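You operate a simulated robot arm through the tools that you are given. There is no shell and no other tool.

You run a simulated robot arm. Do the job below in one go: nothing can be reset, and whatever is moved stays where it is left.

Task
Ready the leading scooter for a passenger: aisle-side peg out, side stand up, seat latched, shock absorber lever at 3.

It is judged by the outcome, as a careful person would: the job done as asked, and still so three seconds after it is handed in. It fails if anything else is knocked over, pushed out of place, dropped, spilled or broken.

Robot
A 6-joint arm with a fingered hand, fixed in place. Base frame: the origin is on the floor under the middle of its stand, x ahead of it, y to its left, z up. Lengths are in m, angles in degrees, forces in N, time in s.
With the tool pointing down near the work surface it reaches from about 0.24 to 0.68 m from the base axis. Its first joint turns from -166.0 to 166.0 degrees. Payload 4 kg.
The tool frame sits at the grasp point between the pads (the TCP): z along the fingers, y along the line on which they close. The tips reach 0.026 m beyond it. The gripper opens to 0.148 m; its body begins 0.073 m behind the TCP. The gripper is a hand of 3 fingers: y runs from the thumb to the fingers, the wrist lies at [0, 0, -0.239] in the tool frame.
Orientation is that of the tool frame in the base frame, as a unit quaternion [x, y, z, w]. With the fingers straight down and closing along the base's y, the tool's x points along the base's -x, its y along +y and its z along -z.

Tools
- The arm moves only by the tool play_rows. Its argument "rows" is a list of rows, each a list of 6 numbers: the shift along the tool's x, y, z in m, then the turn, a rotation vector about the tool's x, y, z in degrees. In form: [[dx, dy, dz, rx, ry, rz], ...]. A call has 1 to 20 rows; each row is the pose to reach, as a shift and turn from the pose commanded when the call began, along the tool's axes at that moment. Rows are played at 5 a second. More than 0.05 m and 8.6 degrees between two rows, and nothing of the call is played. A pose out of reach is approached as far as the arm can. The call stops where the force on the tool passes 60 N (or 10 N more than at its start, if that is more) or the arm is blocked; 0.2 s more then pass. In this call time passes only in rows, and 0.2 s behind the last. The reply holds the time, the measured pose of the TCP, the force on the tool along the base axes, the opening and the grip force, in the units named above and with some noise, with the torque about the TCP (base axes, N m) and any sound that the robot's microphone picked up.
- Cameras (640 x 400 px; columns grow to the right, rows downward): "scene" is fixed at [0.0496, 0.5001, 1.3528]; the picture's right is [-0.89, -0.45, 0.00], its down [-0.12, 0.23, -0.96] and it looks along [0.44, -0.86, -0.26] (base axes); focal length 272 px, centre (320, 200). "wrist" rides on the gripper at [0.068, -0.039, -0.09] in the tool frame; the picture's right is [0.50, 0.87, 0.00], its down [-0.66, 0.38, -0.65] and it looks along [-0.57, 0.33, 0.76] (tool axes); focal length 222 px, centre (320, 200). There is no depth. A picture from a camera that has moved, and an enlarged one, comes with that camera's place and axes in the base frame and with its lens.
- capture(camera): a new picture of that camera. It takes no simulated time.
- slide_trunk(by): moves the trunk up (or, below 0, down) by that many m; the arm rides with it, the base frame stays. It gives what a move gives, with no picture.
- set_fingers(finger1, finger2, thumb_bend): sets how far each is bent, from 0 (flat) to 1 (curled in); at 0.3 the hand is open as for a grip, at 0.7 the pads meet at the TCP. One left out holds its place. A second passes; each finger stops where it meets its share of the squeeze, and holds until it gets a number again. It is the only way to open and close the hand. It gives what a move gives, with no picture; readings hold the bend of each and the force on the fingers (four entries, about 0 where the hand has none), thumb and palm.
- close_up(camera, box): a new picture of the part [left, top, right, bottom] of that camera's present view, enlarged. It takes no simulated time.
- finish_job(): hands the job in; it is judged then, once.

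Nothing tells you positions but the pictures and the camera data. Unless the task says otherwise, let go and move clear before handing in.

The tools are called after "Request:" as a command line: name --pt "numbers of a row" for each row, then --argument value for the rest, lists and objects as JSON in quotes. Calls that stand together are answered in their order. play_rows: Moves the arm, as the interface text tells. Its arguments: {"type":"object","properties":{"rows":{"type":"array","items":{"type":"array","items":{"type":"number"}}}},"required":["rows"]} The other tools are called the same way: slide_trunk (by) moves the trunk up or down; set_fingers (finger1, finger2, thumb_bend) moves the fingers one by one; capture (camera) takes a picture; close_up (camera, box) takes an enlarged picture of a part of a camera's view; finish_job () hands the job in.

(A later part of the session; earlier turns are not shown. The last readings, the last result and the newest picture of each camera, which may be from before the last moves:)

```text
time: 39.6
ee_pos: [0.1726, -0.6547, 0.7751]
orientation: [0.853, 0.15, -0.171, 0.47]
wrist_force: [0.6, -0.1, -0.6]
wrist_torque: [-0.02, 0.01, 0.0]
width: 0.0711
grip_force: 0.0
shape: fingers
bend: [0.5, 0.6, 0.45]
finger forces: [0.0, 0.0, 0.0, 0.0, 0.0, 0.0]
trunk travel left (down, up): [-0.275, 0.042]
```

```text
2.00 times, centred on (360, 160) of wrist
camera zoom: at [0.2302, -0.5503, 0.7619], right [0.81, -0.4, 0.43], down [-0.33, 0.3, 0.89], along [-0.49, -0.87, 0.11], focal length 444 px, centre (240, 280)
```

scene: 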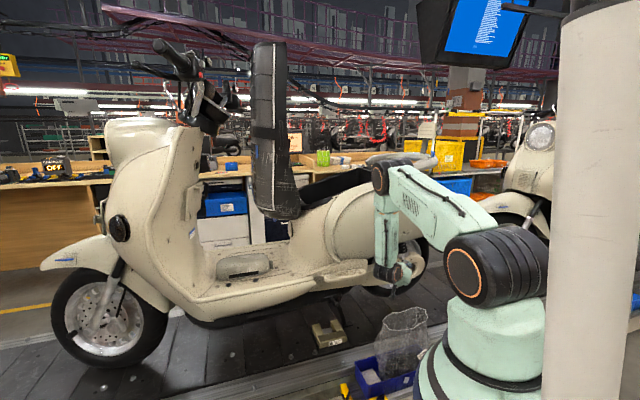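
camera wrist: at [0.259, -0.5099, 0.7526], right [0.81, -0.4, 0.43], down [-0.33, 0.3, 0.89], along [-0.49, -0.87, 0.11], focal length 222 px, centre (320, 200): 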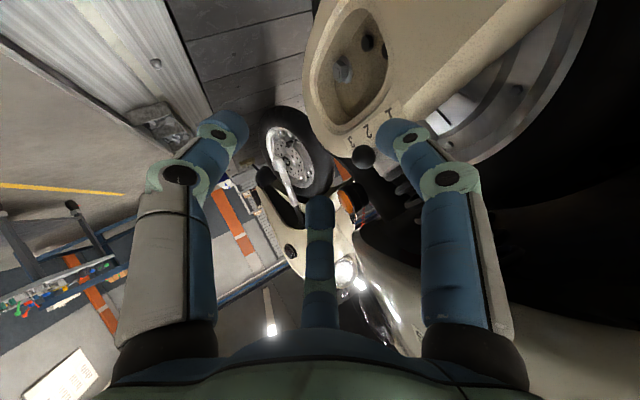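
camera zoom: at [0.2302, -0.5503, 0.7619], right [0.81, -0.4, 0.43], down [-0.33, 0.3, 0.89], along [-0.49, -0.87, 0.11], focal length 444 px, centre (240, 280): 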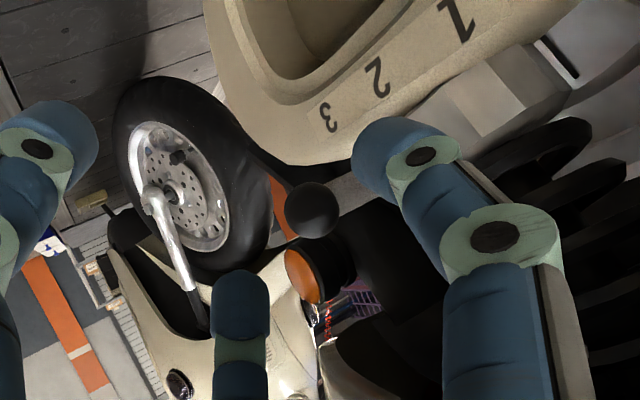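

The lever snapped one detent: the knob moved to about 135° straight out, which is "2", so it started at "1". I'll reposition finger 1's tip on the outer front side of the knob for the next detent.

Request:
play_rows --pt "-0.0024 -0.0104 -0.0157 0 0 0" --pt "-0.0063 -0.01 -0.0116 0 0 0" --pt "-0.0103 -0.0096 -0.0075 0 0 0"

Request:
close_up --camera "wrist" --box '[220, 60, 500, 260]'

Request:
close_up --camera "scene" --box '[370, 220, 440, 290]'

```text
time: 40.4
ee_pos: [0.1625, -0.6439, 0.7774]
orientation: [0.853, 0.15, -0.171, 0.47]
wrist_force: [-0.5, -0.7, -1.4]
wrist_torque: [0.0, 0.0, -0.02]
width: 0.0705
grip_force: 0.1
shape: fingers
bend: [0.5, 0.6, 0.45]
finger forces: [0.0, 0.0, 0.1, 0.0, 0.1, 0.1]
trunk travel left (down, up): [-0.275, 0.042]
```

```text
2.00 times, centred on (360, 160) of wrist
camera zoom: at [0.2196, -0.5392, 0.7637], right [0.81, -0.4, 0.43], down [-0.33, 0.3, 0.89], along [-0.49, -0.87, 0.11], focal length 444 px, centre (240, 280)
```

zoom: 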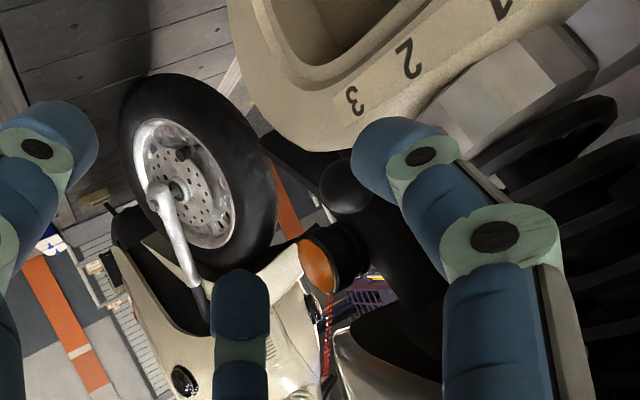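

```text
5.71 times, centred on (405, 255) of scene
camera zoom: at [0.0496, 0.5001, 1.3528], right [-0.89, -0.45, 0.0], down [-0.12, 0.23, -0.96], along [0.44, -0.86, -0.26], focal length 1554 px, centre (-166, -114)
```

zoom: 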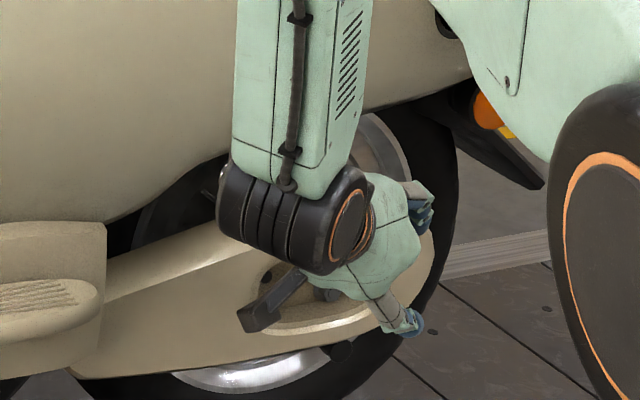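

The fingertip is now on the knob's outer side. I'll push toward 3.

Request:
play_rows --pt "-0.0059 0.0002 0.0034 0 0 0" --pt "-0.0112 0.0007 0.0066 0 0 0" --pt "-0.0164 0.0013 0.0103 0 0 0" --pt "-0.0215 0.0025 0.0143 0 0 0"

Request:
close_up --camera "wrist" --box '[220, 60, 500, 260]'

```text
time: 41.4
ee_pos: [0.1406, -0.6598, 0.7807]
orientation: [0.853, 0.15, -0.171, 0.469]
wrist_force: [0.5, 0.5, 0.3]
wrist_torque: [0.01, 0.0, 0.01]
width: 0.0715
grip_force: 0.2
shape: fingers
bend: [0.49, 0.6, 0.45]
finger forces: [0.5, 0.1, 0.1, 0.1, 0.1, 0.0]
trunk travel left (down, up): [-0.275, 0.042]
```

```text
2.00 times, centred on (360, 160) of wrist
camera zoom: at [0.1985, -0.5553, 0.7672], right [0.81, -0.4, 0.43], down [-0.33, 0.3, 0.89], along [-0.49, -0.87, 0.11], focal length 444 px, centre (240, 280)
```

zoom: 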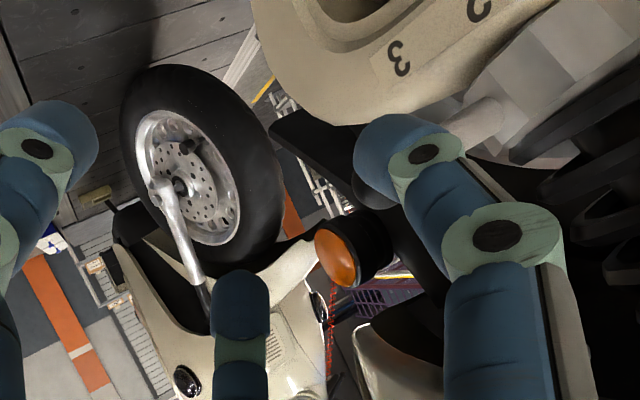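

Contact force is nearly gone, so the lever may have snapped again. I'll back off to see where it sits.

Request:
play_rows --pt "0 0 -0.03 0 0 0" --pt "0 0 -0.07 0 0 0"

Request:
close_up --camera "wrist" --box '[220, 40, 500, 240]'

Request:
close_up --camera "scene" --box '[370, 220, 440, 290]'

```text
time: 42.0
ee_pos: [0.1512, -0.598, 0.8139]
orientation: [0.853, 0.149, -0.17, 0.471]
wrist_force: [0.3, 0.4, -0.5]
wrist_torque: [0.04, 0.01, 0.0]
width: 0.0705
grip_force: 0.0
shape: fingers
bend: [0.5, 0.6, 0.45]
finger forces: [0.0, 0.0, 0.1, 0.1, 0.0, 0.1]
trunk travel left (down, up): [-0.275, 0.042]
```

```text
2.00 times, centred on (360, 140) of wrist
camera zoom: at [0.2076, -0.4932, 0.8016], right [0.81, -0.4, 0.43], down [-0.33, 0.3, 0.89], along [-0.49, -0.87, 0.11], focal length 444 px, centre (240, 320)
```

zoom: 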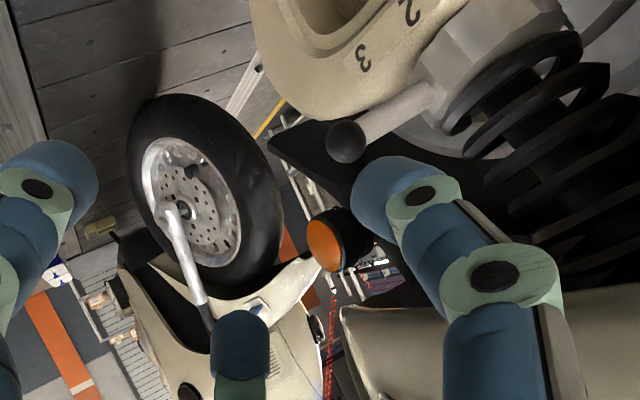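

```text
5.71 times, centred on (405, 255) of scene
camera zoom: at [0.0496, 0.5001, 1.3528], right [-0.89, -0.45, 0.0], down [-0.12, 0.23, -0.96], along [0.44, -0.86, -0.26], focal length 1554 px, centre (-166, -114)
```

zoom: 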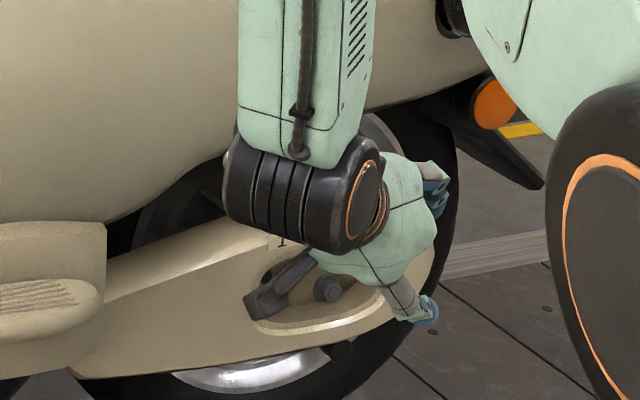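

The knob has moved further toward 3. I'll retreat more for an unambiguous view.

Request:
play_rows --pt "0 0 -0.04 0 0 0" --pt "0 0 -0.08 0 0 0" --pt "0 0 -0.12 0 0 0"

Request:
capture --camera "wrist"

Request:
close_up --camera "wrist" --box '[310, 20, 430, 110]'

Request:
close_up --camera "scene" --box '[370, 220, 440, 290]'

```text
time: 42.8
ee_pos: [0.17, -0.4971, 0.8758]
orientation: [0.853, 0.15, -0.172, 0.47]
wrist_force: [0.3, 0.2, -0.1]
wrist_torque: [-0.03, 0.03, 0.01]
width: 0.0706
grip_force: 0.0
shape: fingers
bend: [0.5, 0.6, 0.45]
finger forces: [0.0, 0.1, 0.1, 0.0, 0.0, 0.1]
trunk travel left (down, up): [-0.275, 0.042]
```

```text
taken
camera wrist: at [0.2279, -0.3923, 0.8629], right [0.81, -0.4, 0.43], down [-0.33, 0.3, 0.89], along [-0.49, -0.87, 0.11], focal length 222 px, centre (320, 200)
```

wrist: 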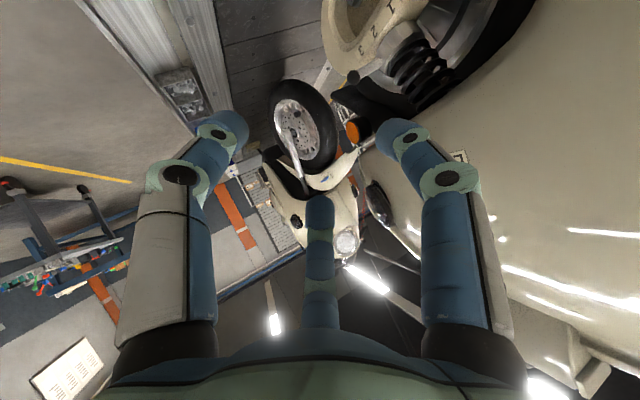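

```text
4.44 times, centred on (370, 65) of wrist
camera zoom: at [0.2279, -0.3923, 0.8629], right [0.81, -0.4, 0.43], down [-0.33, 0.3, 0.89], along [-0.49, -0.87, 0.11], focal length 987 px, centre (98, 800)
```

zoom: 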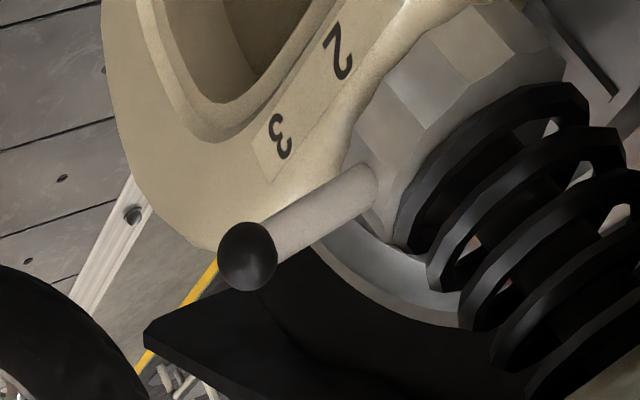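

```text
5.71 times, centred on (405, 255) of scene
camera zoom: at [0.0496, 0.5001, 1.3528], right [-0.89, -0.45, 0.0], down [-0.12, 0.23, -0.96], along [0.44, -0.86, -0.26], focal length 1554 px, centre (-166, -114)
```

zoom: 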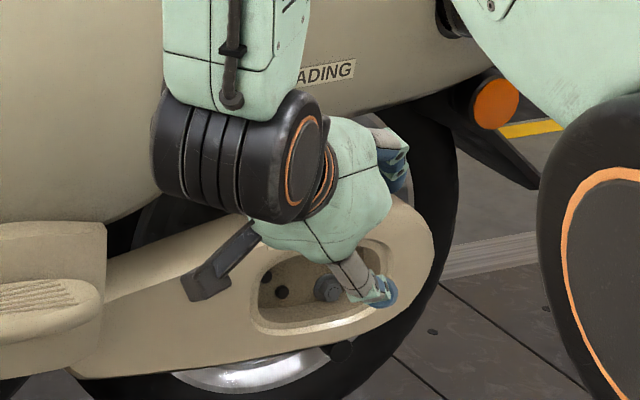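

From this oblique view the knob looks past the "3" mark. I'll return to the earlier viewing pose so I can compare like with like.

Request:
play_rows --pt "-0.0088 0.0038 -0.0113 0.34 3.25 -6.5" --pt "-0.0176 0.0075 -0.0226 0.68 6.49 -12.99" --pt "-0.0265 0.0113 -0.0339 1.02 9.74 -19.49" --pt "-0.0353 0.015 -0.0451 1.37 12.99 -25.99" --pt "-0.0441 0.0188 -0.0564 1.71 16.23 -32.48" --pt "-0.0529 0.0225 -0.0677 2.05 19.48 -38.98"

Request:
close_up --camera "wrist" --box '[325, 60, 385, 110]'

Request:
close_up --camera "wrist" --box '[290, 40, 430, 160]'

Request:
close_up --camera "scene" --box '[370, 220, 450, 300]'

```text
time: 44.2
ee_pos: [0.142, -0.4556, 0.9491]
orientation: [0.778, 0.498, -0.175, 0.34]
wrist_force: [-0.3, 0.4, 0.6]
wrist_torque: [0.02, -0.01, -0.01]
width: 0.0708
grip_force: 0.0
shape: fingers
bend: [0.5, 0.6, 0.45]
finger forces: [0.1, 0.0, 0.0, 0.0, 0.0, 0.0]
trunk travel left (down, up): [-0.275, 0.042]
```

```text
8.00 times, centred on (355, 85) of wrist
camera zoom: at [0.1309, -0.3363, 0.9585], right [1.0, 0.09, 0.0], down [0.01, -0.07, 1.0], along [0.09, -0.99, -0.07], focal length 1777 px, centre (40, 1120)
```

zoom: 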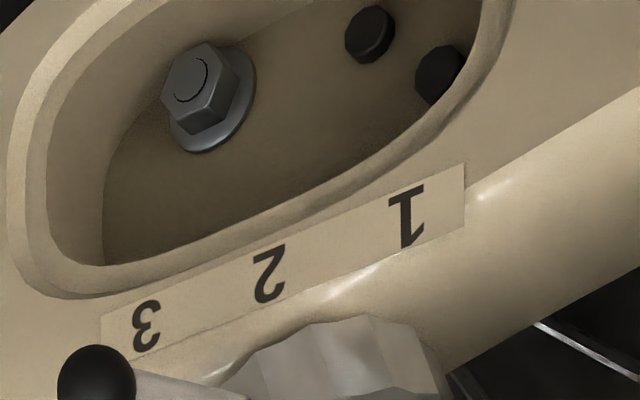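

```text
3.33 times, centred on (360, 100) of wrist
camera zoom: at [0.1309, -0.3363, 0.9585], right [1.0, 0.09, 0.0], down [0.01, -0.07, 1.0], along [0.09, -0.99, -0.07], focal length 740 px, centre (187, 533)
```

zoom: 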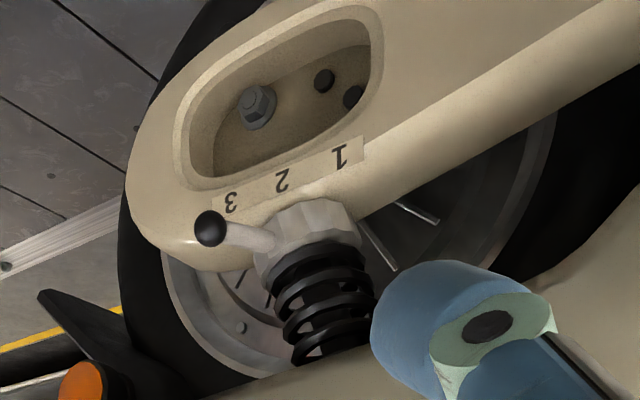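

```text
5.00 times, centred on (410, 260) of scene
camera zoom: at [0.0496, 0.5001, 1.3528], right [-0.89, -0.45, 0.0], down [-0.12, 0.23, -0.96], along [0.44, -0.86, -0.26], focal length 1359 px, centre (-130, -100)
```

zoom: 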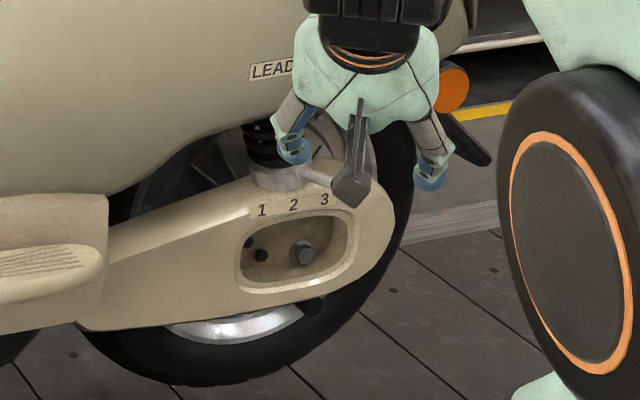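

The knob measures about 15° past "2", around halfway to "3" (roughly 150°, against about 163° expected for 3). It needs a bit more, so I'll go back in with the same finger and finish the push.

Request:
play_rows --pt "0.0051 0.0017 0.0138 -0.34 -3.25 6.5" --pt "0.0101 0.0034 0.0276 -0.68 -6.49 12.99" --pt "0.0152 0.0051 0.0414 -1.02 -9.74 19.49" --pt "0.0202 0.0068 0.0552 -1.37 -12.99 25.99" --pt "0.0253 0.0085 0.069 -1.71 -16.23 32.48" --pt "0.0303 0.0102 0.0828 -2.05 -19.48 38.98"

Request:
play_rows --pt "0 0 0.04 0 0 0" --pt "0 0 0.08 0 0 0" --pt "0 0 0.12 0 0 0" --pt "0 0 0.155 0 0 0"

Request:
close_up --camera "wrist" --box '[220, 40, 500, 240]'

```text
time: 45.6
ee_pos: [0.1708, -0.5003, 0.8761]
orientation: [0.853, 0.149, -0.171, 0.47]
wrist_force: [-0.4, -0.2, -0.1]
wrist_torque: [-0.02, -0.02, 0.02]
width: 0.0705
grip_force: 0.2
shape: fingers
bend: [0.5, 0.6, 0.45]
finger forces: [0.0, 0.0, 0.0, 0.0, 0.0, 0.1]
trunk travel left (down, up): [-0.275, 0.042]
```

```text
time: 46.6
ee_pos: [0.1474, -0.6338, 0.7987]
orientation: [0.853, 0.149, -0.172, 0.469]
wrist_force: [-0.3, -0.4, 0.6]
wrist_torque: [0.04, 0.0, -0.02]
width: 0.0707
grip_force: 0.0
shape: fingers
bend: [0.5, 0.6, 0.45]
finger forces: [0.1, 0.0, 0.0, 0.0, 0.0, 0.1]
trunk travel left (down, up): [-0.275, 0.042]
```

```text
2.00 times, centred on (360, 140) of wrist
camera zoom: at [0.2042, -0.5293, 0.7854], right [0.81, -0.4, 0.43], down [-0.33, 0.3, 0.89], along [-0.49, -0.87, 0.11], focal length 444 px, centre (240, 320)
```

zoom: 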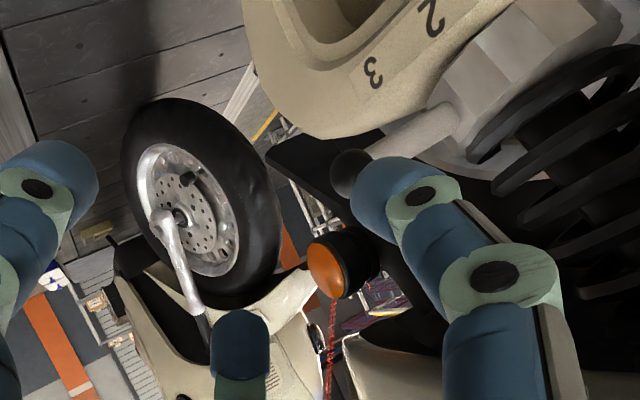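

The knob sits right at the fingertip's path. I'll push through to the 3 position.

Request:
play_rows --pt "-0.0023 -0.0001 0.0211 0 0 0" --pt "-0.003 -0.0002 0.0296 0 0 0" --pt "-0.0071 0.0005 0.0342 0 0 0" --pt "-0.0094 0.001 0.0371 0 0 0"

Request:
close_up --camera "wrist" --box '[220, 40, 500, 240]'

```text
time: 47.6
ee_pos: [0.1336, -0.6631, 0.7842]
orientation: [0.853, 0.149, -0.171, 0.47]
wrist_force: [-0.1, -0.2, -0.9]
wrist_torque: [-0.03, 0.03, -0.02]
width: 0.0705
grip_force: 0.1
shape: fingers
bend: [0.5, 0.6, 0.45]
finger forces: [0.0, 0.0, 0.0, 0.1, 0.0, 0.0]
trunk travel left (down, up): [-0.275, 0.042]
```

```text
2.00 times, centred on (360, 140) of wrist
camera zoom: at [0.1903, -0.5587, 0.7718], right [0.81, -0.4, 0.43], down [-0.33, 0.3, 0.89], along [-0.49, -0.87, 0.11], focal length 444 px, centre (240, 320)
```

zoom: 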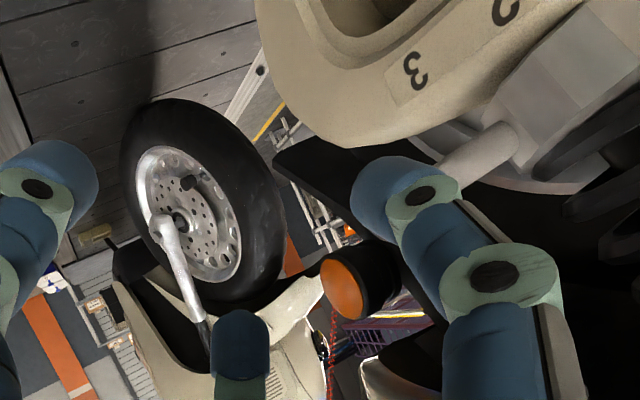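

There is no contact even though I expected it, so the knob is probably already further round than measured. I'll retreat and move aside so the scene camera can see the lever unobstructed.

Request:
play_rows --pt "0 0 -0.04 0 0 0" --pt "0 0 -0.08 0 0 0" --pt "0 0 -0.12 0 0 0" --pt "0 0 -0.16 0 0 0" --pt "0 0 -0.2 0 0 0"

Request:
play_rows --pt "0.0188 0.012 -0.0365 0 0 0" --pt "0.0376 0.0241 -0.073 0 0 0" --pt "0.0564 0.0361 -0.1096 0 0 0" --pt "0.0752 0.0481 -0.1461 0 0 0" --pt "0.094 0.0602 -0.1826 0 0 0" --pt "0.1128 0.0722 -0.2191 0 0 0"

Request:
close_up --camera "scene" --box '[370, 220, 450, 300]'

Request:
capture --camera "scene"

Request:
capture --camera "wrist"

```text
time: 48.8
ee_pos: [0.1635, -0.4915, 0.8859]
orientation: [0.853, 0.149, -0.172, 0.47]
wrist_force: [-0.1, 0.3, -0.5]
wrist_torque: [0.01, -0.02, -0.02]
width: 0.0708
grip_force: 0.1
shape: fingers
bend: [0.5, 0.6, 0.45]
finger forces: [0.0, 0.1, 0.0, 0.1, 0.0, 0.1]
trunk travel left (down, up): [-0.275, 0.042]
```

```text
time: 50.2
ee_pos: [0.3292, -0.3311, 1.0007]
orientation: [0.853, 0.149, -0.171, 0.47]
wrist_force: [0.3, 0.3, 0.8]
wrist_torque: [-0.04, 0.01, 0.01]
width: 0.0706
grip_force: 0.1
shape: fingers
bend: [0.5, 0.6, 0.45]
finger forces: [0.1, 0.0, 0.0, 0.1, 0.1, 0.0]
trunk travel left (down, up): [-0.275, 0.042]
```

```text
5.00 times, centred on (410, 260) of scene
camera zoom: at [0.0496, 0.5001, 1.3528], right [-0.89, -0.45, 0.0], down [-0.12, 0.23, -0.96], along [0.44, -0.86, -0.26], focal length 1359 px, centre (-130, -100)
```

zoom: 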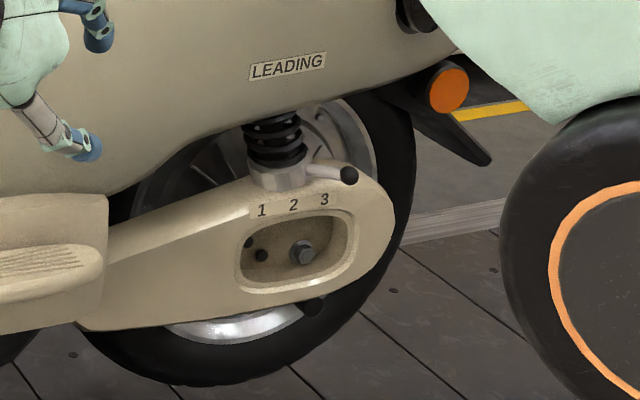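

```text
taken
```

scene: 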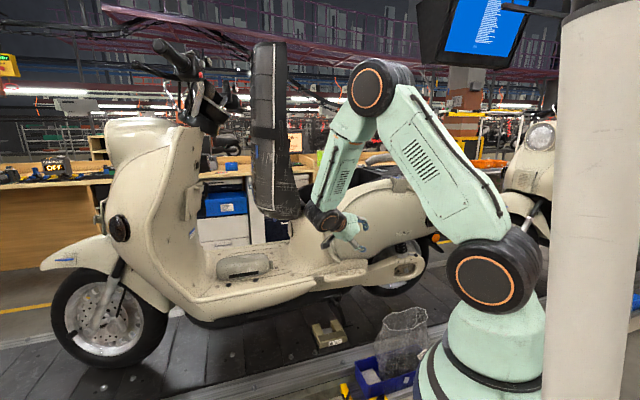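

```text
taken
camera wrist: at [0.3857, -0.2272, 0.9887], right [0.81, -0.4, 0.43], down [-0.33, 0.3, 0.89], along [-0.49, -0.87, 0.11], focal length 222 px, centre (320, 200)
```

wrist: 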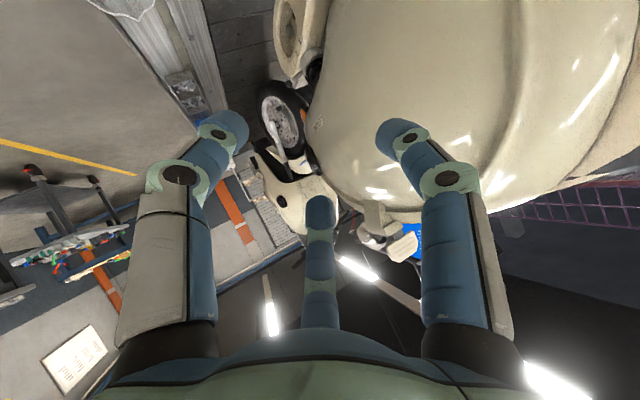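

The scene view now shows the knob at the predicted position for "3", about 163°. I'll zoom in more to confirm.

Request:
close_up --camera "scene" --box '[390, 238, 420, 268]'

Request:
close_up --camera "scene" --box '[310, 240, 390, 290]'

Request:
close_up --camera "scene" --box '[240, 30, 320, 230]'

```text
13.33 times, centred on (405, 253) of scene
camera zoom: at [0.0496, 0.5001, 1.3528], right [-0.89, -0.45, 0.0], down [-0.12, 0.23, -0.96], along [0.44, -0.86, -0.26], focal length 3625 px, centre (-813, -507)
```

zoom: 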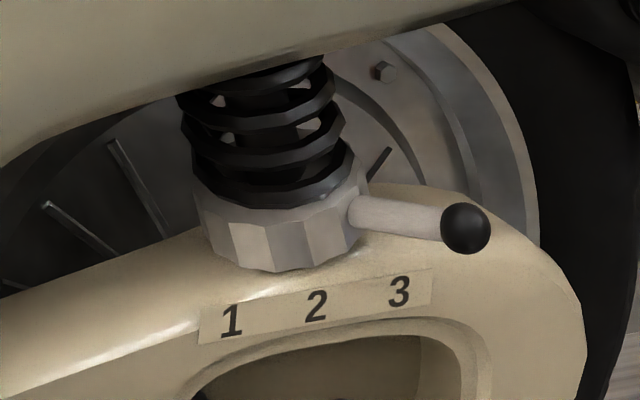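

```text
8.00 times, centred on (350, 265) of scene
camera zoom: at [0.0496, 0.5001, 1.3528], right [-0.89, -0.45, 0.0], down [-0.12, 0.23, -0.96], along [0.44, -0.86, -0.26], focal length 2175 px, centre (80, -320)
```

zoom: 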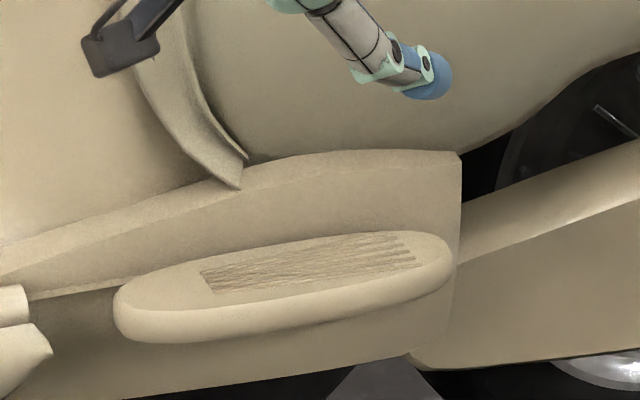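

```text
2.00 times, centred on (280, 130) of scene
camera zoom: at [0.0496, 0.5001, 1.3528], right [-0.89, -0.45, 0.0], down [-0.12, 0.23, -0.96], along [0.44, -0.86, -0.26], focal length 544 px, centre (400, 340)
```

zoom: 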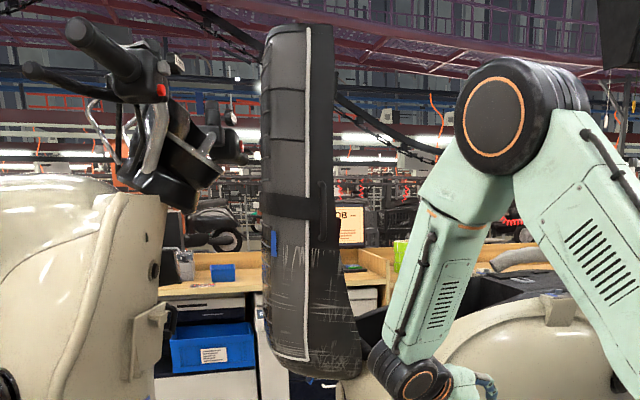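

The lever is at 3. Next is the seat, so I'll raise the hand to look at the seat's hinge side and underside from the aisle.

Request:
play_rows --pt "-0.0256 0.0168 -0.0192 -1.42 3.76 -5.95" --pt "-0.0512 0.0336 -0.0383 -2.85 7.52 -11.9" --pt "-0.0768 0.0504 -0.0575 -4.27 11.27 -17.85" --pt "-0.1024 0.0672 -0.0767 -5.7 15.03 -23.8" --pt "-0.1279 0.0841 -0.0958 -7.12 18.79 -29.76" --pt "-0.1535 0.1009 -0.115 -8.55 22.55 -35.71" --pt "-0.1791 0.1177 -0.1342 -9.97 26.3 -41.66" --pt "-0.2047 0.1345 -0.1533 -11.4 30.06 -47.61" --pt "-0.2303 0.1513 -0.1725 -12.82 33.82 -53.56"

Request:
capture --camera "wrist"

Request:
capture --camera "scene"

```text
time: 52.4
ee_pos: [0.2512, -0.2471, 1.2969]
orientation: [0.603, 0.702, -0.06, 0.375]
wrist_force: [-0.2, -0.6, 0.2]
wrist_torque: [0.02, -0.01, 0.04]
width: 0.0704
grip_force: 0.1
shape: fingers
bend: [0.5, 0.6, 0.45]
finger forces: [0.1, 0.0, 0.0, 0.0, 0.1, 0.0]
trunk travel left (down, up): [-0.275, 0.042]
stopped in row 9: the arm was blocked; the commanded pose is now the measured one
```

```text
taken
camera wrist: at [0.1754, -0.1537, 1.3069], right [0.78, 0.63, 0.02], down [0.04, -0.07, 1.0], along [0.63, -0.77, -0.08], focal length 222 px, centre (320, 200)
```

wrist: 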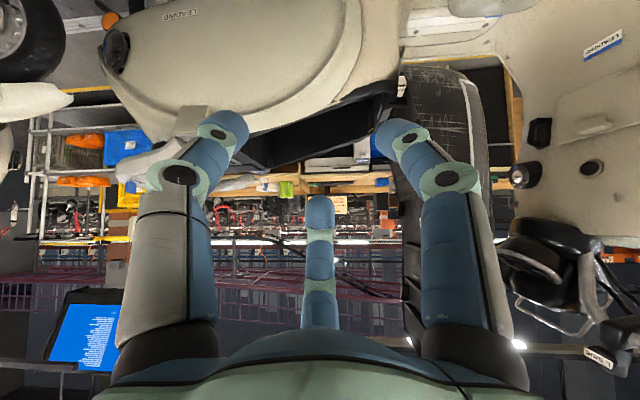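

```text
taken
```

scene: 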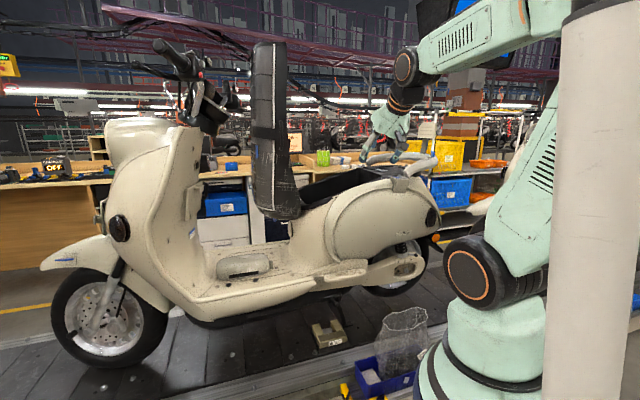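

The arm stopped against itself because that pose was too folded, but the view is useful. I'll look at the seat and latch from here.

Request:
close_up --camera "wrist" --box '[360, 40, 520, 340]'

Request:
close_up --camera "wrist" --box '[220, 60, 420, 200]'

Request:
close_up --camera "scene" --box '[230, 30, 440, 230]'

```text
1.33 times, centred on (440, 190) of wrist
camera zoom: at [0.1754, -0.1537, 1.3069], right [0.78, 0.63, 0.02], down [0.04, -0.07, 1.0], along [0.63, -0.77, -0.08], focal length 296 px, centre (160, 213)
```

zoom: 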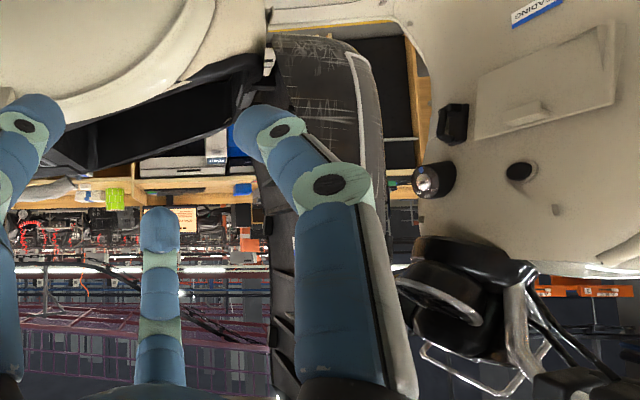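

```text
2.86 times, centred on (320, 130) of wrist
camera zoom: at [0.1754, -0.1537, 1.3069], right [0.78, 0.63, 0.02], down [0.04, -0.07, 1.0], along [0.63, -0.77, -0.08], focal length 635 px, centre (320, 400)
```

zoom: 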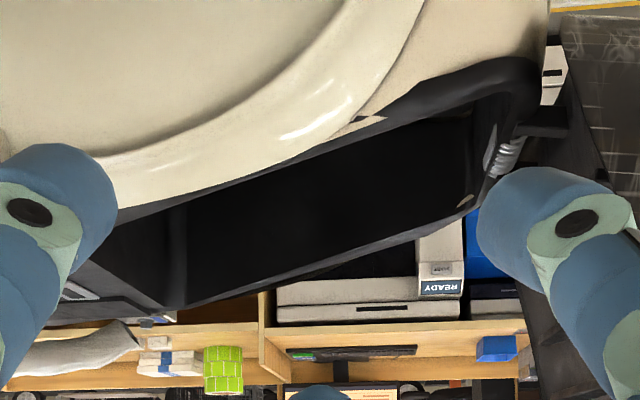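

```text
2.00 times, centred on (335, 130) of scene
camera zoom: at [0.0496, 0.5001, 1.3528], right [-0.89, -0.45, 0.0], down [-0.12, 0.23, -0.96], along [0.44, -0.86, -0.26], focal length 544 px, centre (290, 340)
```

zoom: 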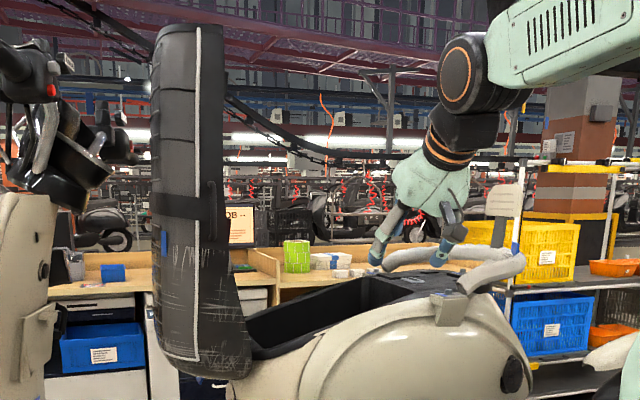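

The seat is upright, with its cover face at about u 0.30, hinge at about (u 0.13, z 1.06) and near edge at about v 0.66. I'll close the fingers into a firm tip and go round to the front of the seat to push it rearward and down.

Request:
set_fingers --finger1 0.7 --finger2 0.7 --thumb_bend 0.7

Request:
play_rows --pt "0.0066 0.0439 0.001 -0.86 -1.48 -0.16" --pt "0.0132 0.0878 0.002 -1.72 -2.96 -0.31" --pt "0.0198 0.1318 0.0031 -2.57 -4.44 -0.47" --pt "0.0264 0.1757 0.0041 -3.43 -5.92 -0.62" --pt "0.0331 0.2196 0.0051 -4.29 -7.41 -0.78" --pt "0.0397 0.2635 0.0061 -5.15 -8.89 -0.93" --pt "0.0463 0.3075 0.0072 -6.0 -10.37 -1.09" --pt "0.0529 0.3514 0.0082 -6.86 -11.85 -1.24" --pt "0.0595 0.3953 0.0092 -7.72 -13.33 -1.4"

Request:
capture --camera "wrist"

Request:
capture --camera "scene"

```text
time: 53.4
ee_pos: [0.2514, -0.2485, 1.2982]
orientation: [0.604, 0.7, -0.063, 0.375]
wrist_force: [0.3, 0.6, 0.8]
wrist_torque: [0.02, 0.0, 0.02]
width: 0.0005
grip_force: 0.1
shape: fingers
bend: [0.69, 0.7, 0.7]
finger forces: [0.0, 0.0, 0.1, 0.0, 0.1, 0.0]
trunk travel left (down, up): [-0.275, 0.042]
```

```text
time: 55.4
ee_pos: [0.6105, -0.1072, 1.4017]
orientation: [0.56, 0.66, -0.092, 0.492]
wrist_force: [0.8, -0.1, 0.2]
wrist_torque: [-0.02, 0.01, -0.01]
width: 0.0004
grip_force: 0.0
shape: fingers
bend: [0.69, 0.7, 0.7]
finger forces: [0.1, 0.0, 0.0, 0.1, 0.0, 0.0]
trunk travel left (down, up): [-0.275, 0.042]
```

```text
taken
camera wrist: at [0.5362, -0.0144, 1.3797], right [0.78, 0.63, -0.01], down [-0.12, 0.15, 0.98], along [0.62, -0.76, 0.19], focal length 222 px, centre (320, 200)
```

wrist: 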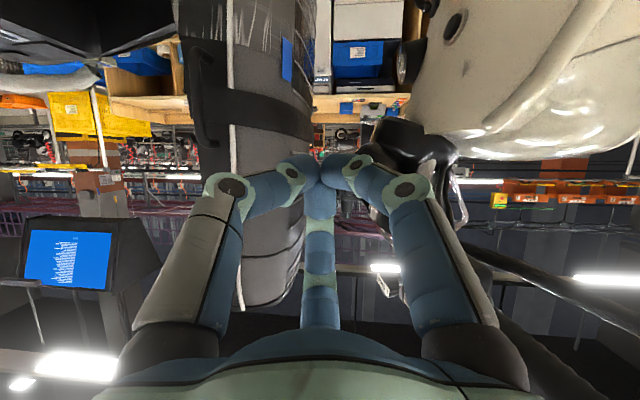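

```text
taken
```

scene: 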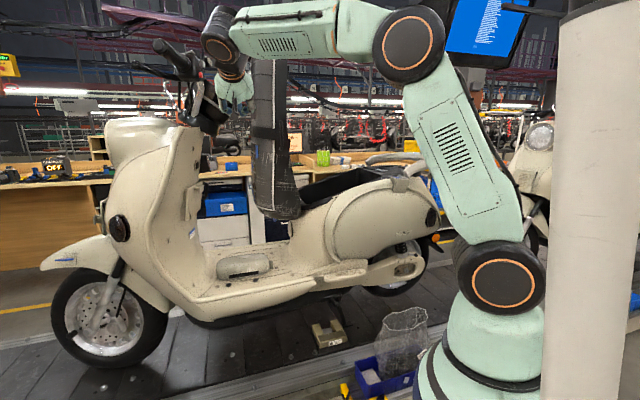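

The hand is in front of the seat with the handlebar cluster to its right. I'll shift slightly forward for clearance, then reach in beside the cover face.

Request:
play_rows --pt "0.0145 0.0227 -0.002 0 0 0" --pt "-0.0018 0.0363 0.0342 0 0 0" --pt "-0.0181 0.0499 0.0705 0 0 0" --pt "-0.0343 0.0636 0.1067 0 0 0"

Request:
capture --camera "wrist"

Request:
close_up --camera "scene" --box '[180, 0, 320, 120]'

```text
time: 56.4
ee_pos: [0.7135, -0.1778, 1.3966]
orientation: [0.559, 0.661, -0.093, 0.492]
wrist_force: [-0.9, -0.5, 0.6]
wrist_torque: [-0.01, -0.04, 0.01]
width: 0.0004
grip_force: 0.0
shape: fingers
bend: [0.69, 0.7, 0.7]
finger forces: [0.0, 0.0, 0.0, 0.1, 0.1, 0.0]
out of reach, approached as far as the arm can: row 4
trunk travel left (down, up): [-0.275, 0.042]
```

```text
taken
camera wrist: at [0.6384, -0.0859, 1.3739], right [0.77, 0.63, -0.01], down [-0.12, 0.15, 0.98], along [0.62, -0.76, 0.19], focal length 222 px, centre (320, 200)
```

wrist: 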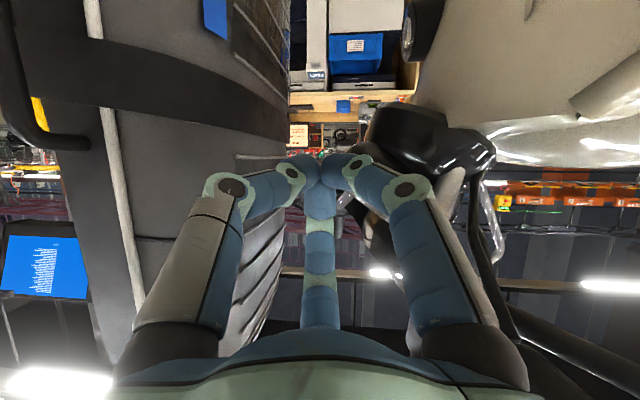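

```text
3.33 times, centred on (250, 60) of scene
camera zoom: at [0.0496, 0.5001, 1.3528], right [-0.89, -0.45, 0.0], down [-0.12, 0.23, -0.96], along [0.44, -0.86, -0.26], focal length 906 px, centre (553, 667)
```

zoom: 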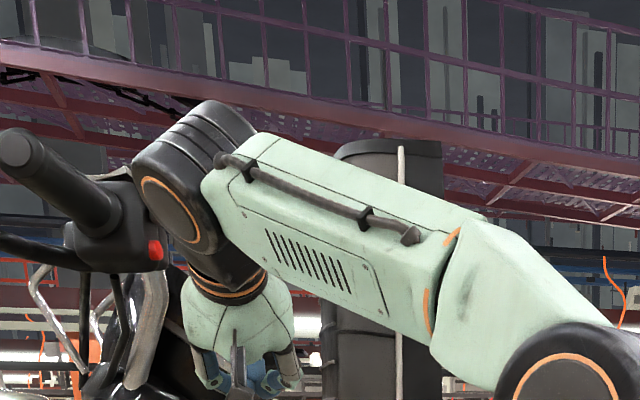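

The arm is near its reach limit here, and the black cluster leaves only a narrow gap at this height. I'll back out and go lower, to about z 1.26, where there is room in front of the seat.

Request:
play_rows --pt "0.0155 -0.013 -0.0345 0 0 0" --pt "0.0533 -0.0368 -0.0318 0 0 0" --pt "0.0871 -0.0563 -0.0093 0 0 0" --pt "0.1246 -0.078 0.0157 0 0 0"

Request:
capture --camera "wrist"

Request:
close_up --camera "scene" --box '[180, 40, 320, 160]'

```text
time: 57.4
ee_pos: [0.6672, -0.1347, 1.2612]
orientation: [0.561, 0.66, -0.091, 0.492]
wrist_force: [0.7, 0.3, 0.2]
wrist_torque: [0.02, 0.0, -0.01]
width: 0.0004
grip_force: 0.0
shape: fingers
bend: [0.69, 0.7, 0.7]
finger forces: [0.1, 0.1, 0.0, 0.0, 0.0, 0.0]
trunk travel left (down, up): [-0.275, 0.042]
```

```text
taken
camera wrist: at [0.5931, -0.0424, 1.2386], right [0.77, 0.63, 0.0], down [-0.12, 0.15, 0.98], along [0.62, -0.76, 0.19], focal length 222 px, centre (320, 200)
```

wrist: 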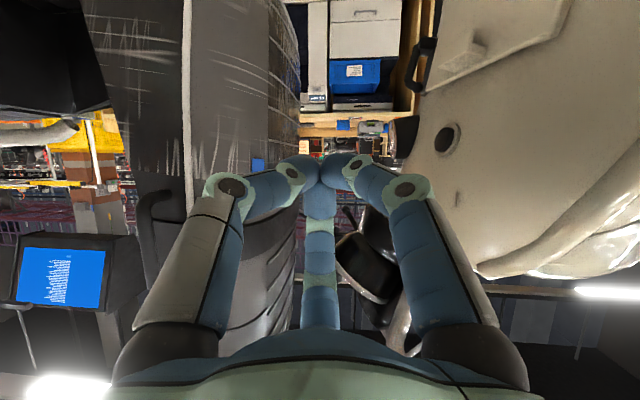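

```text
3.33 times, centred on (250, 100) of scene
camera zoom: at [0.0496, 0.5001, 1.3528], right [-0.89, -0.45, 0.0], down [-0.12, 0.23, -0.96], along [0.44, -0.86, -0.26], focal length 906 px, centre (553, 533)
```

zoom: 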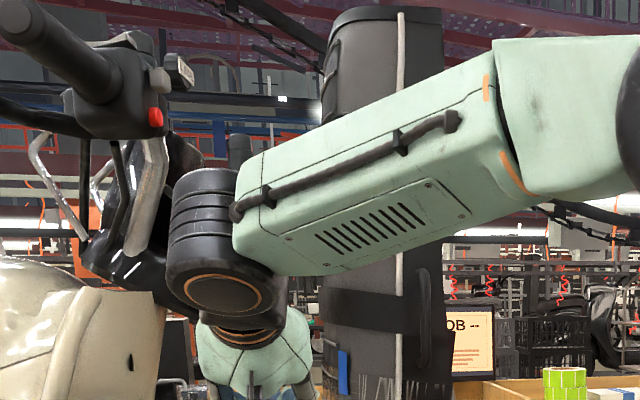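

There is free space ahead beside the seat at this height. I'll reach in to about v 0.70.

Request:
play_rows --pt "-0.0129 0.0108 0.0287 0 0 0" --pt "-0.0258 0.0216 0.0574 0 0 0" --pt "-0.0387 0.0324 0.0861 0 0 0" --pt "-0.0516 0.0432 0.1147 0 0 0"

Request:
capture --camera "wrist"

Request:
close_up --camera "scene" --box '[180, 40, 320, 160]'

```text
time: 58.4
ee_pos: [0.7609, -0.2327, 1.2581]
orientation: [0.56, 0.66, -0.091, 0.493]
wrist_force: [0.1, -0.2, 0.4]
wrist_torque: [-0.02, 0.0, 0.01]
width: 0.0002
grip_force: 0.1
shape: fingers
bend: [0.69, 0.7, 0.7]
finger forces: [0.1, 0.0, 0.1, 0.0, 0.1, 0.1]
trunk travel left (down, up): [-0.275, 0.042]
```

```text
taken
camera wrist: at [0.6861, -0.1398, 1.2361], right [0.77, 0.63, 0.0], down [-0.12, 0.15, 0.98], along [0.62, -0.76, 0.19], focal length 222 px, centre (320, 200)
```

wrist: 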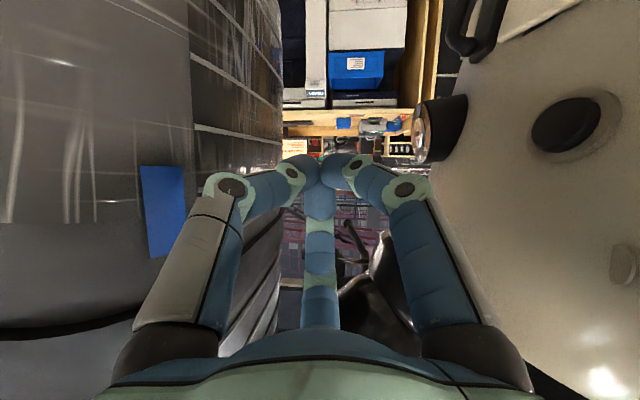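

```text
3.33 times, centred on (250, 100) of scene
camera zoom: at [0.0496, 0.5001, 1.3528], right [-0.89, -0.45, 0.0], down [-0.12, 0.23, -0.96], along [0.44, -0.86, -0.26], focal length 906 px, centre (553, 533)
```

zoom: 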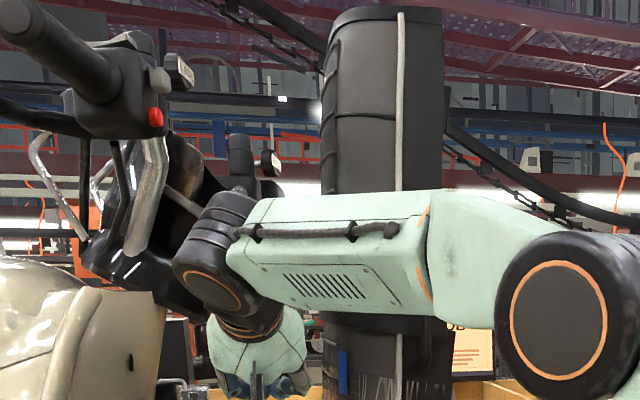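

My fingers are in the gap between the seat's cover face (left) and the leg shield (right). I'll press the seat rearward gently and watch the force.

Request:
play_rows --pt "-0.004 -0.0063 0.0005 0 0 0" --pt "-0.008 -0.0126 0.0011 0 0 0" --pt "-0.0143 -0.0176 0.0002 0 0 0" --pt "-0.0206 -0.0226 -0.0007 0 0 0"

Request:
capture --camera "wrist"

Request:
close_up --camera "scene" --box '[200, 20, 400, 230]'

```text
time: 59.4
ee_pos: [0.7392, -0.253, 1.2683]
orientation: [0.56, 0.66, -0.093, 0.493]
wrist_force: [0.2, 0.7, -0.4]
wrist_torque: [0.0, -0.02, -0.01]
width: 0.0005
grip_force: 0.1
shape: fingers
bend: [0.69, 0.7, 0.7]
finger forces: [0.0, 0.1, 0.0, 0.1, 0.0, 0.0]
trunk travel left (down, up): [-0.275, 0.042]
```

```text
taken
camera wrist: at [0.6649, -0.1602, 1.2452], right [0.77, 0.63, 0.0], down [-0.12, 0.15, 0.98], along [0.62, -0.76, 0.19], focal length 222 px, centre (320, 200)
```

wrist: 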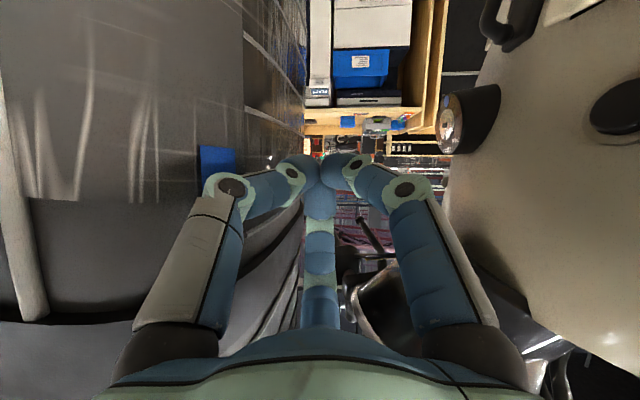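

```text
1.90 times, centred on (300, 125) of scene
camera zoom: at [0.0496, 0.5001, 1.3528], right [-0.89, -0.45, 0.0], down [-0.12, 0.23, -0.96], along [0.44, -0.86, -0.26], focal length 518 px, centre (358, 343)
```

zoom: 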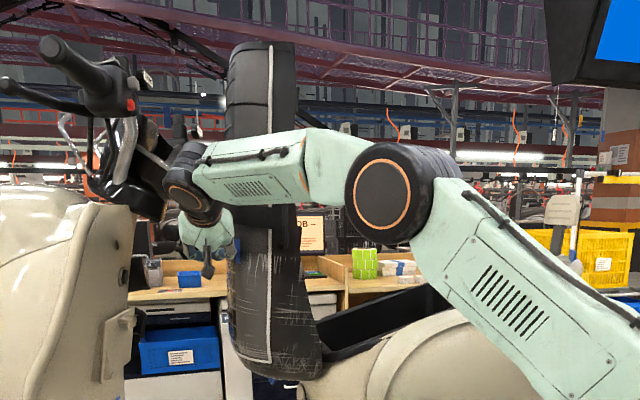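

No contact yet, since the closed fingertips are slimmer than I assumed. I'll continue rearward in small steps until I feel the seat.

Request:
play_rows --pt "-0.0054 -0.0084 0.0008 0 0 0" --pt "-0.0107 -0.0168 0.0015 0 0 0" --pt "-0.0161 -0.0252 0.0023 0 0 0" --pt "-0.0214 -0.0336 0.003 0 0 0"

Request:
close_up --camera "scene" --box '[200, 20, 400, 230]'

Request:
capture --camera "wrist"

```text
time: 60.4
ee_pos: [0.7113, -0.2767, 1.2682]
orientation: [0.559, 0.66, -0.091, 0.494]
wrist_force: [2.0, 11.8, 6.3]
wrist_torque: [0.02, 0.19, -0.4]
width: 0.0005
grip_force: 5.9
shape: fingers
bend: [0.69, 0.69, 0.7]
finger forces: [0.0, 0.1, 0.0, 0.1, 12.3, 0.0]
trunk travel left (down, up): [-0.275, 0.042]
```

```text
1.90 times, centred on (300, 125) of scene
camera zoom: at [0.0496, 0.5001, 1.3528], right [-0.89, -0.45, 0.0], down [-0.12, 0.23, -0.96], along [0.44, -0.86, -0.26], focal length 518 px, centre (358, 343)
```

zoom: 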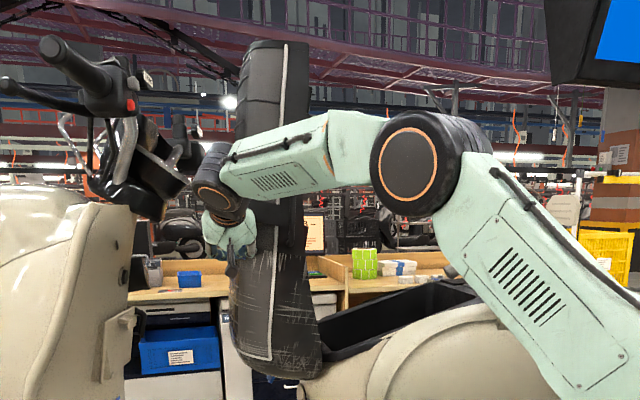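

```text
taken
camera wrist: at [0.6361, -0.1851, 1.2455], right [0.77, 0.63, 0.0], down [-0.12, 0.15, 0.98], along [0.62, -0.76, 0.19], focal length 222 px, centre (320, 200)
```

wrist: 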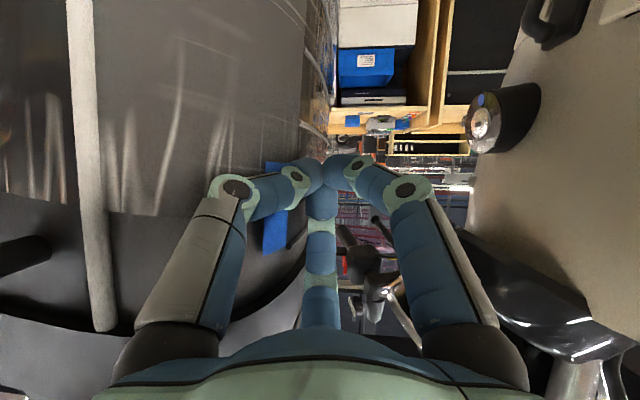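

The fingers are now pressing the seat with about 13 N and it has begun to tip. I'll follow it round its hinge, sliding a little higher on the cover for leverage.

Request:
play_rows --pt "-0.013 -0.0039 -0.0044 0 0 0" --pt "-0.0259 -0.0078 -0.0087 0 0 0" --pt "-0.0387 -0.0127 -0.0126 0 0 0" --pt "-0.0515 -0.0176 -0.0165 0 0 0" --pt "-0.068 -0.023 -0.0219 0 0 0" --pt "-0.0845 -0.0284 -0.0272 0 0 0"

Request:
close_up --camera "scene" --box '[200, 20, 400, 230]'

Request:
capture --camera "wrist"

```text
time: 61.8
ee_pos: [0.6635, -0.3261, 1.3331]
orientation: [0.559, 0.66, -0.093, 0.493]
wrist_force: [-0.3, 2.3, 0.9]
wrist_torque: [-0.02, 0.01, -0.04]
width: 0.0
grip_force: 1.2
shape: fingers
bend: [0.69, 0.69, 0.7]
finger forces: [0.1, 0.0, 0.1, 0.1, 1.7, 0.0]
trunk travel left (down, up): [-0.275, 0.042]
```

```text
1.90 times, centred on (300, 125) of scene
camera zoom: at [0.0496, 0.5001, 1.3528], right [-0.89, -0.45, 0.0], down [-0.12, 0.23, -0.96], along [0.44, -0.86, -0.26], focal length 518 px, centre (358, 343)
```

zoom: 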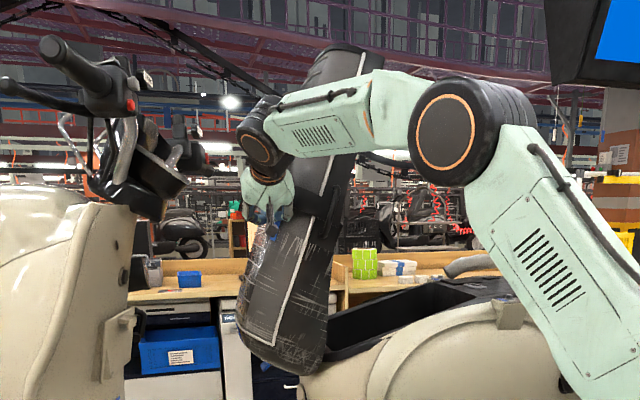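

```text
taken
camera wrist: at [0.5884, -0.2349, 1.3112], right [0.78, 0.63, 0.0], down [-0.12, 0.15, 0.98], along [0.62, -0.76, 0.19], focal length 222 px, centre (320, 200)
```

wrist: 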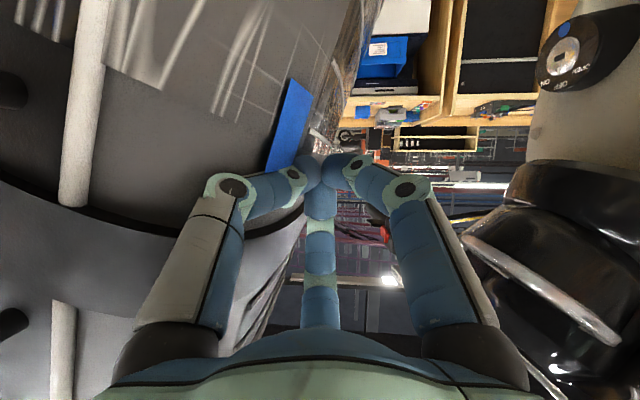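

The seat is tilting smoothly at about 15–20° with little load. I'll keep following, yawing the hand gradually to stay within the wrist limits.

Request:
play_rows --pt "-0.0164 -0.0075 -0.0046 0 0 0" --pt "-0.0328 -0.0149 -0.0091 0 0 0" --pt "-0.0488 -0.0243 -0.0128 1.125 -0.65 0.75" --pt "-0.0648 -0.0337 -0.0164 2.25 -1.3 1.5" --pt "-0.0802 -0.045 -0.0191 3.375 -1.95 2.25" --pt "-0.0956 -0.0563 -0.0218 4.5 -2.6 3.0"

Request:
close_up --camera "scene" --box '[200, 20, 450, 230]'

Request:
capture --camera "wrist"

```text
time: 63.2
ee_pos: [0.5946, -0.3923, 1.3933]
orientation: [0.594, 0.629, -0.119, 0.487]
wrist_force: [0.2, 0.4, 0.2]
wrist_torque: [-0.01, 0.0, 0.01]
width: 0.0002
grip_force: 0.1
shape: fingers
bend: [0.69, 0.69, 0.7]
finger forces: [0.1, 0.0, 0.0, 0.1, 0.1, 0.1]
trunk travel left (down, up): [-0.275, 0.042]
```

```text
1.90 times, centred on (325, 125) of scene
camera zoom: at [0.0496, 0.5001, 1.3528], right [-0.89, -0.45, 0.0], down [-0.12, 0.23, -0.96], along [0.44, -0.86, -0.26], focal length 518 px, centre (310, 343)
```

zoom: 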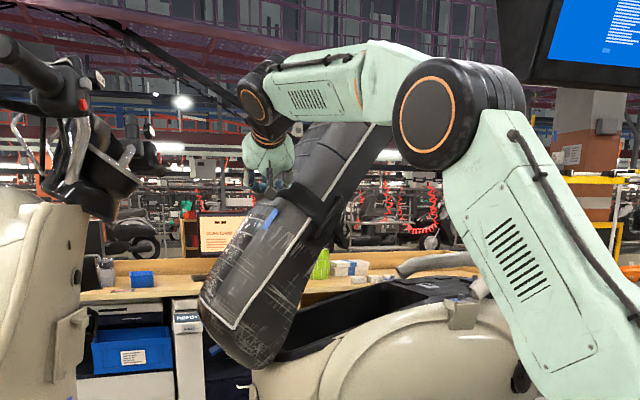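

```text
taken
camera wrist: at [0.5295, -0.2938, 1.3703], right [0.84, 0.55, 0.0], down [-0.1, 0.16, 0.98], along [0.54, -0.82, 0.19], focal length 222 px, centre (320, 200)
```

wrist: 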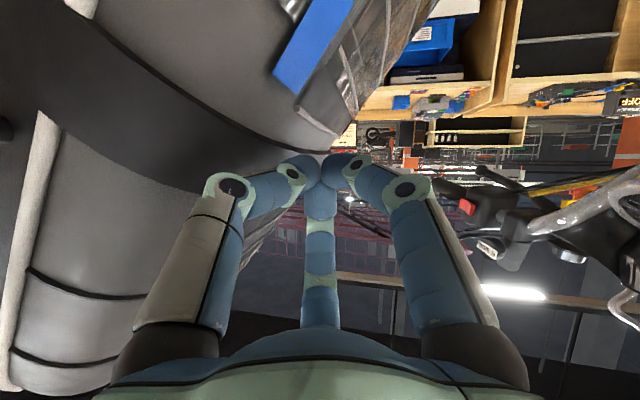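

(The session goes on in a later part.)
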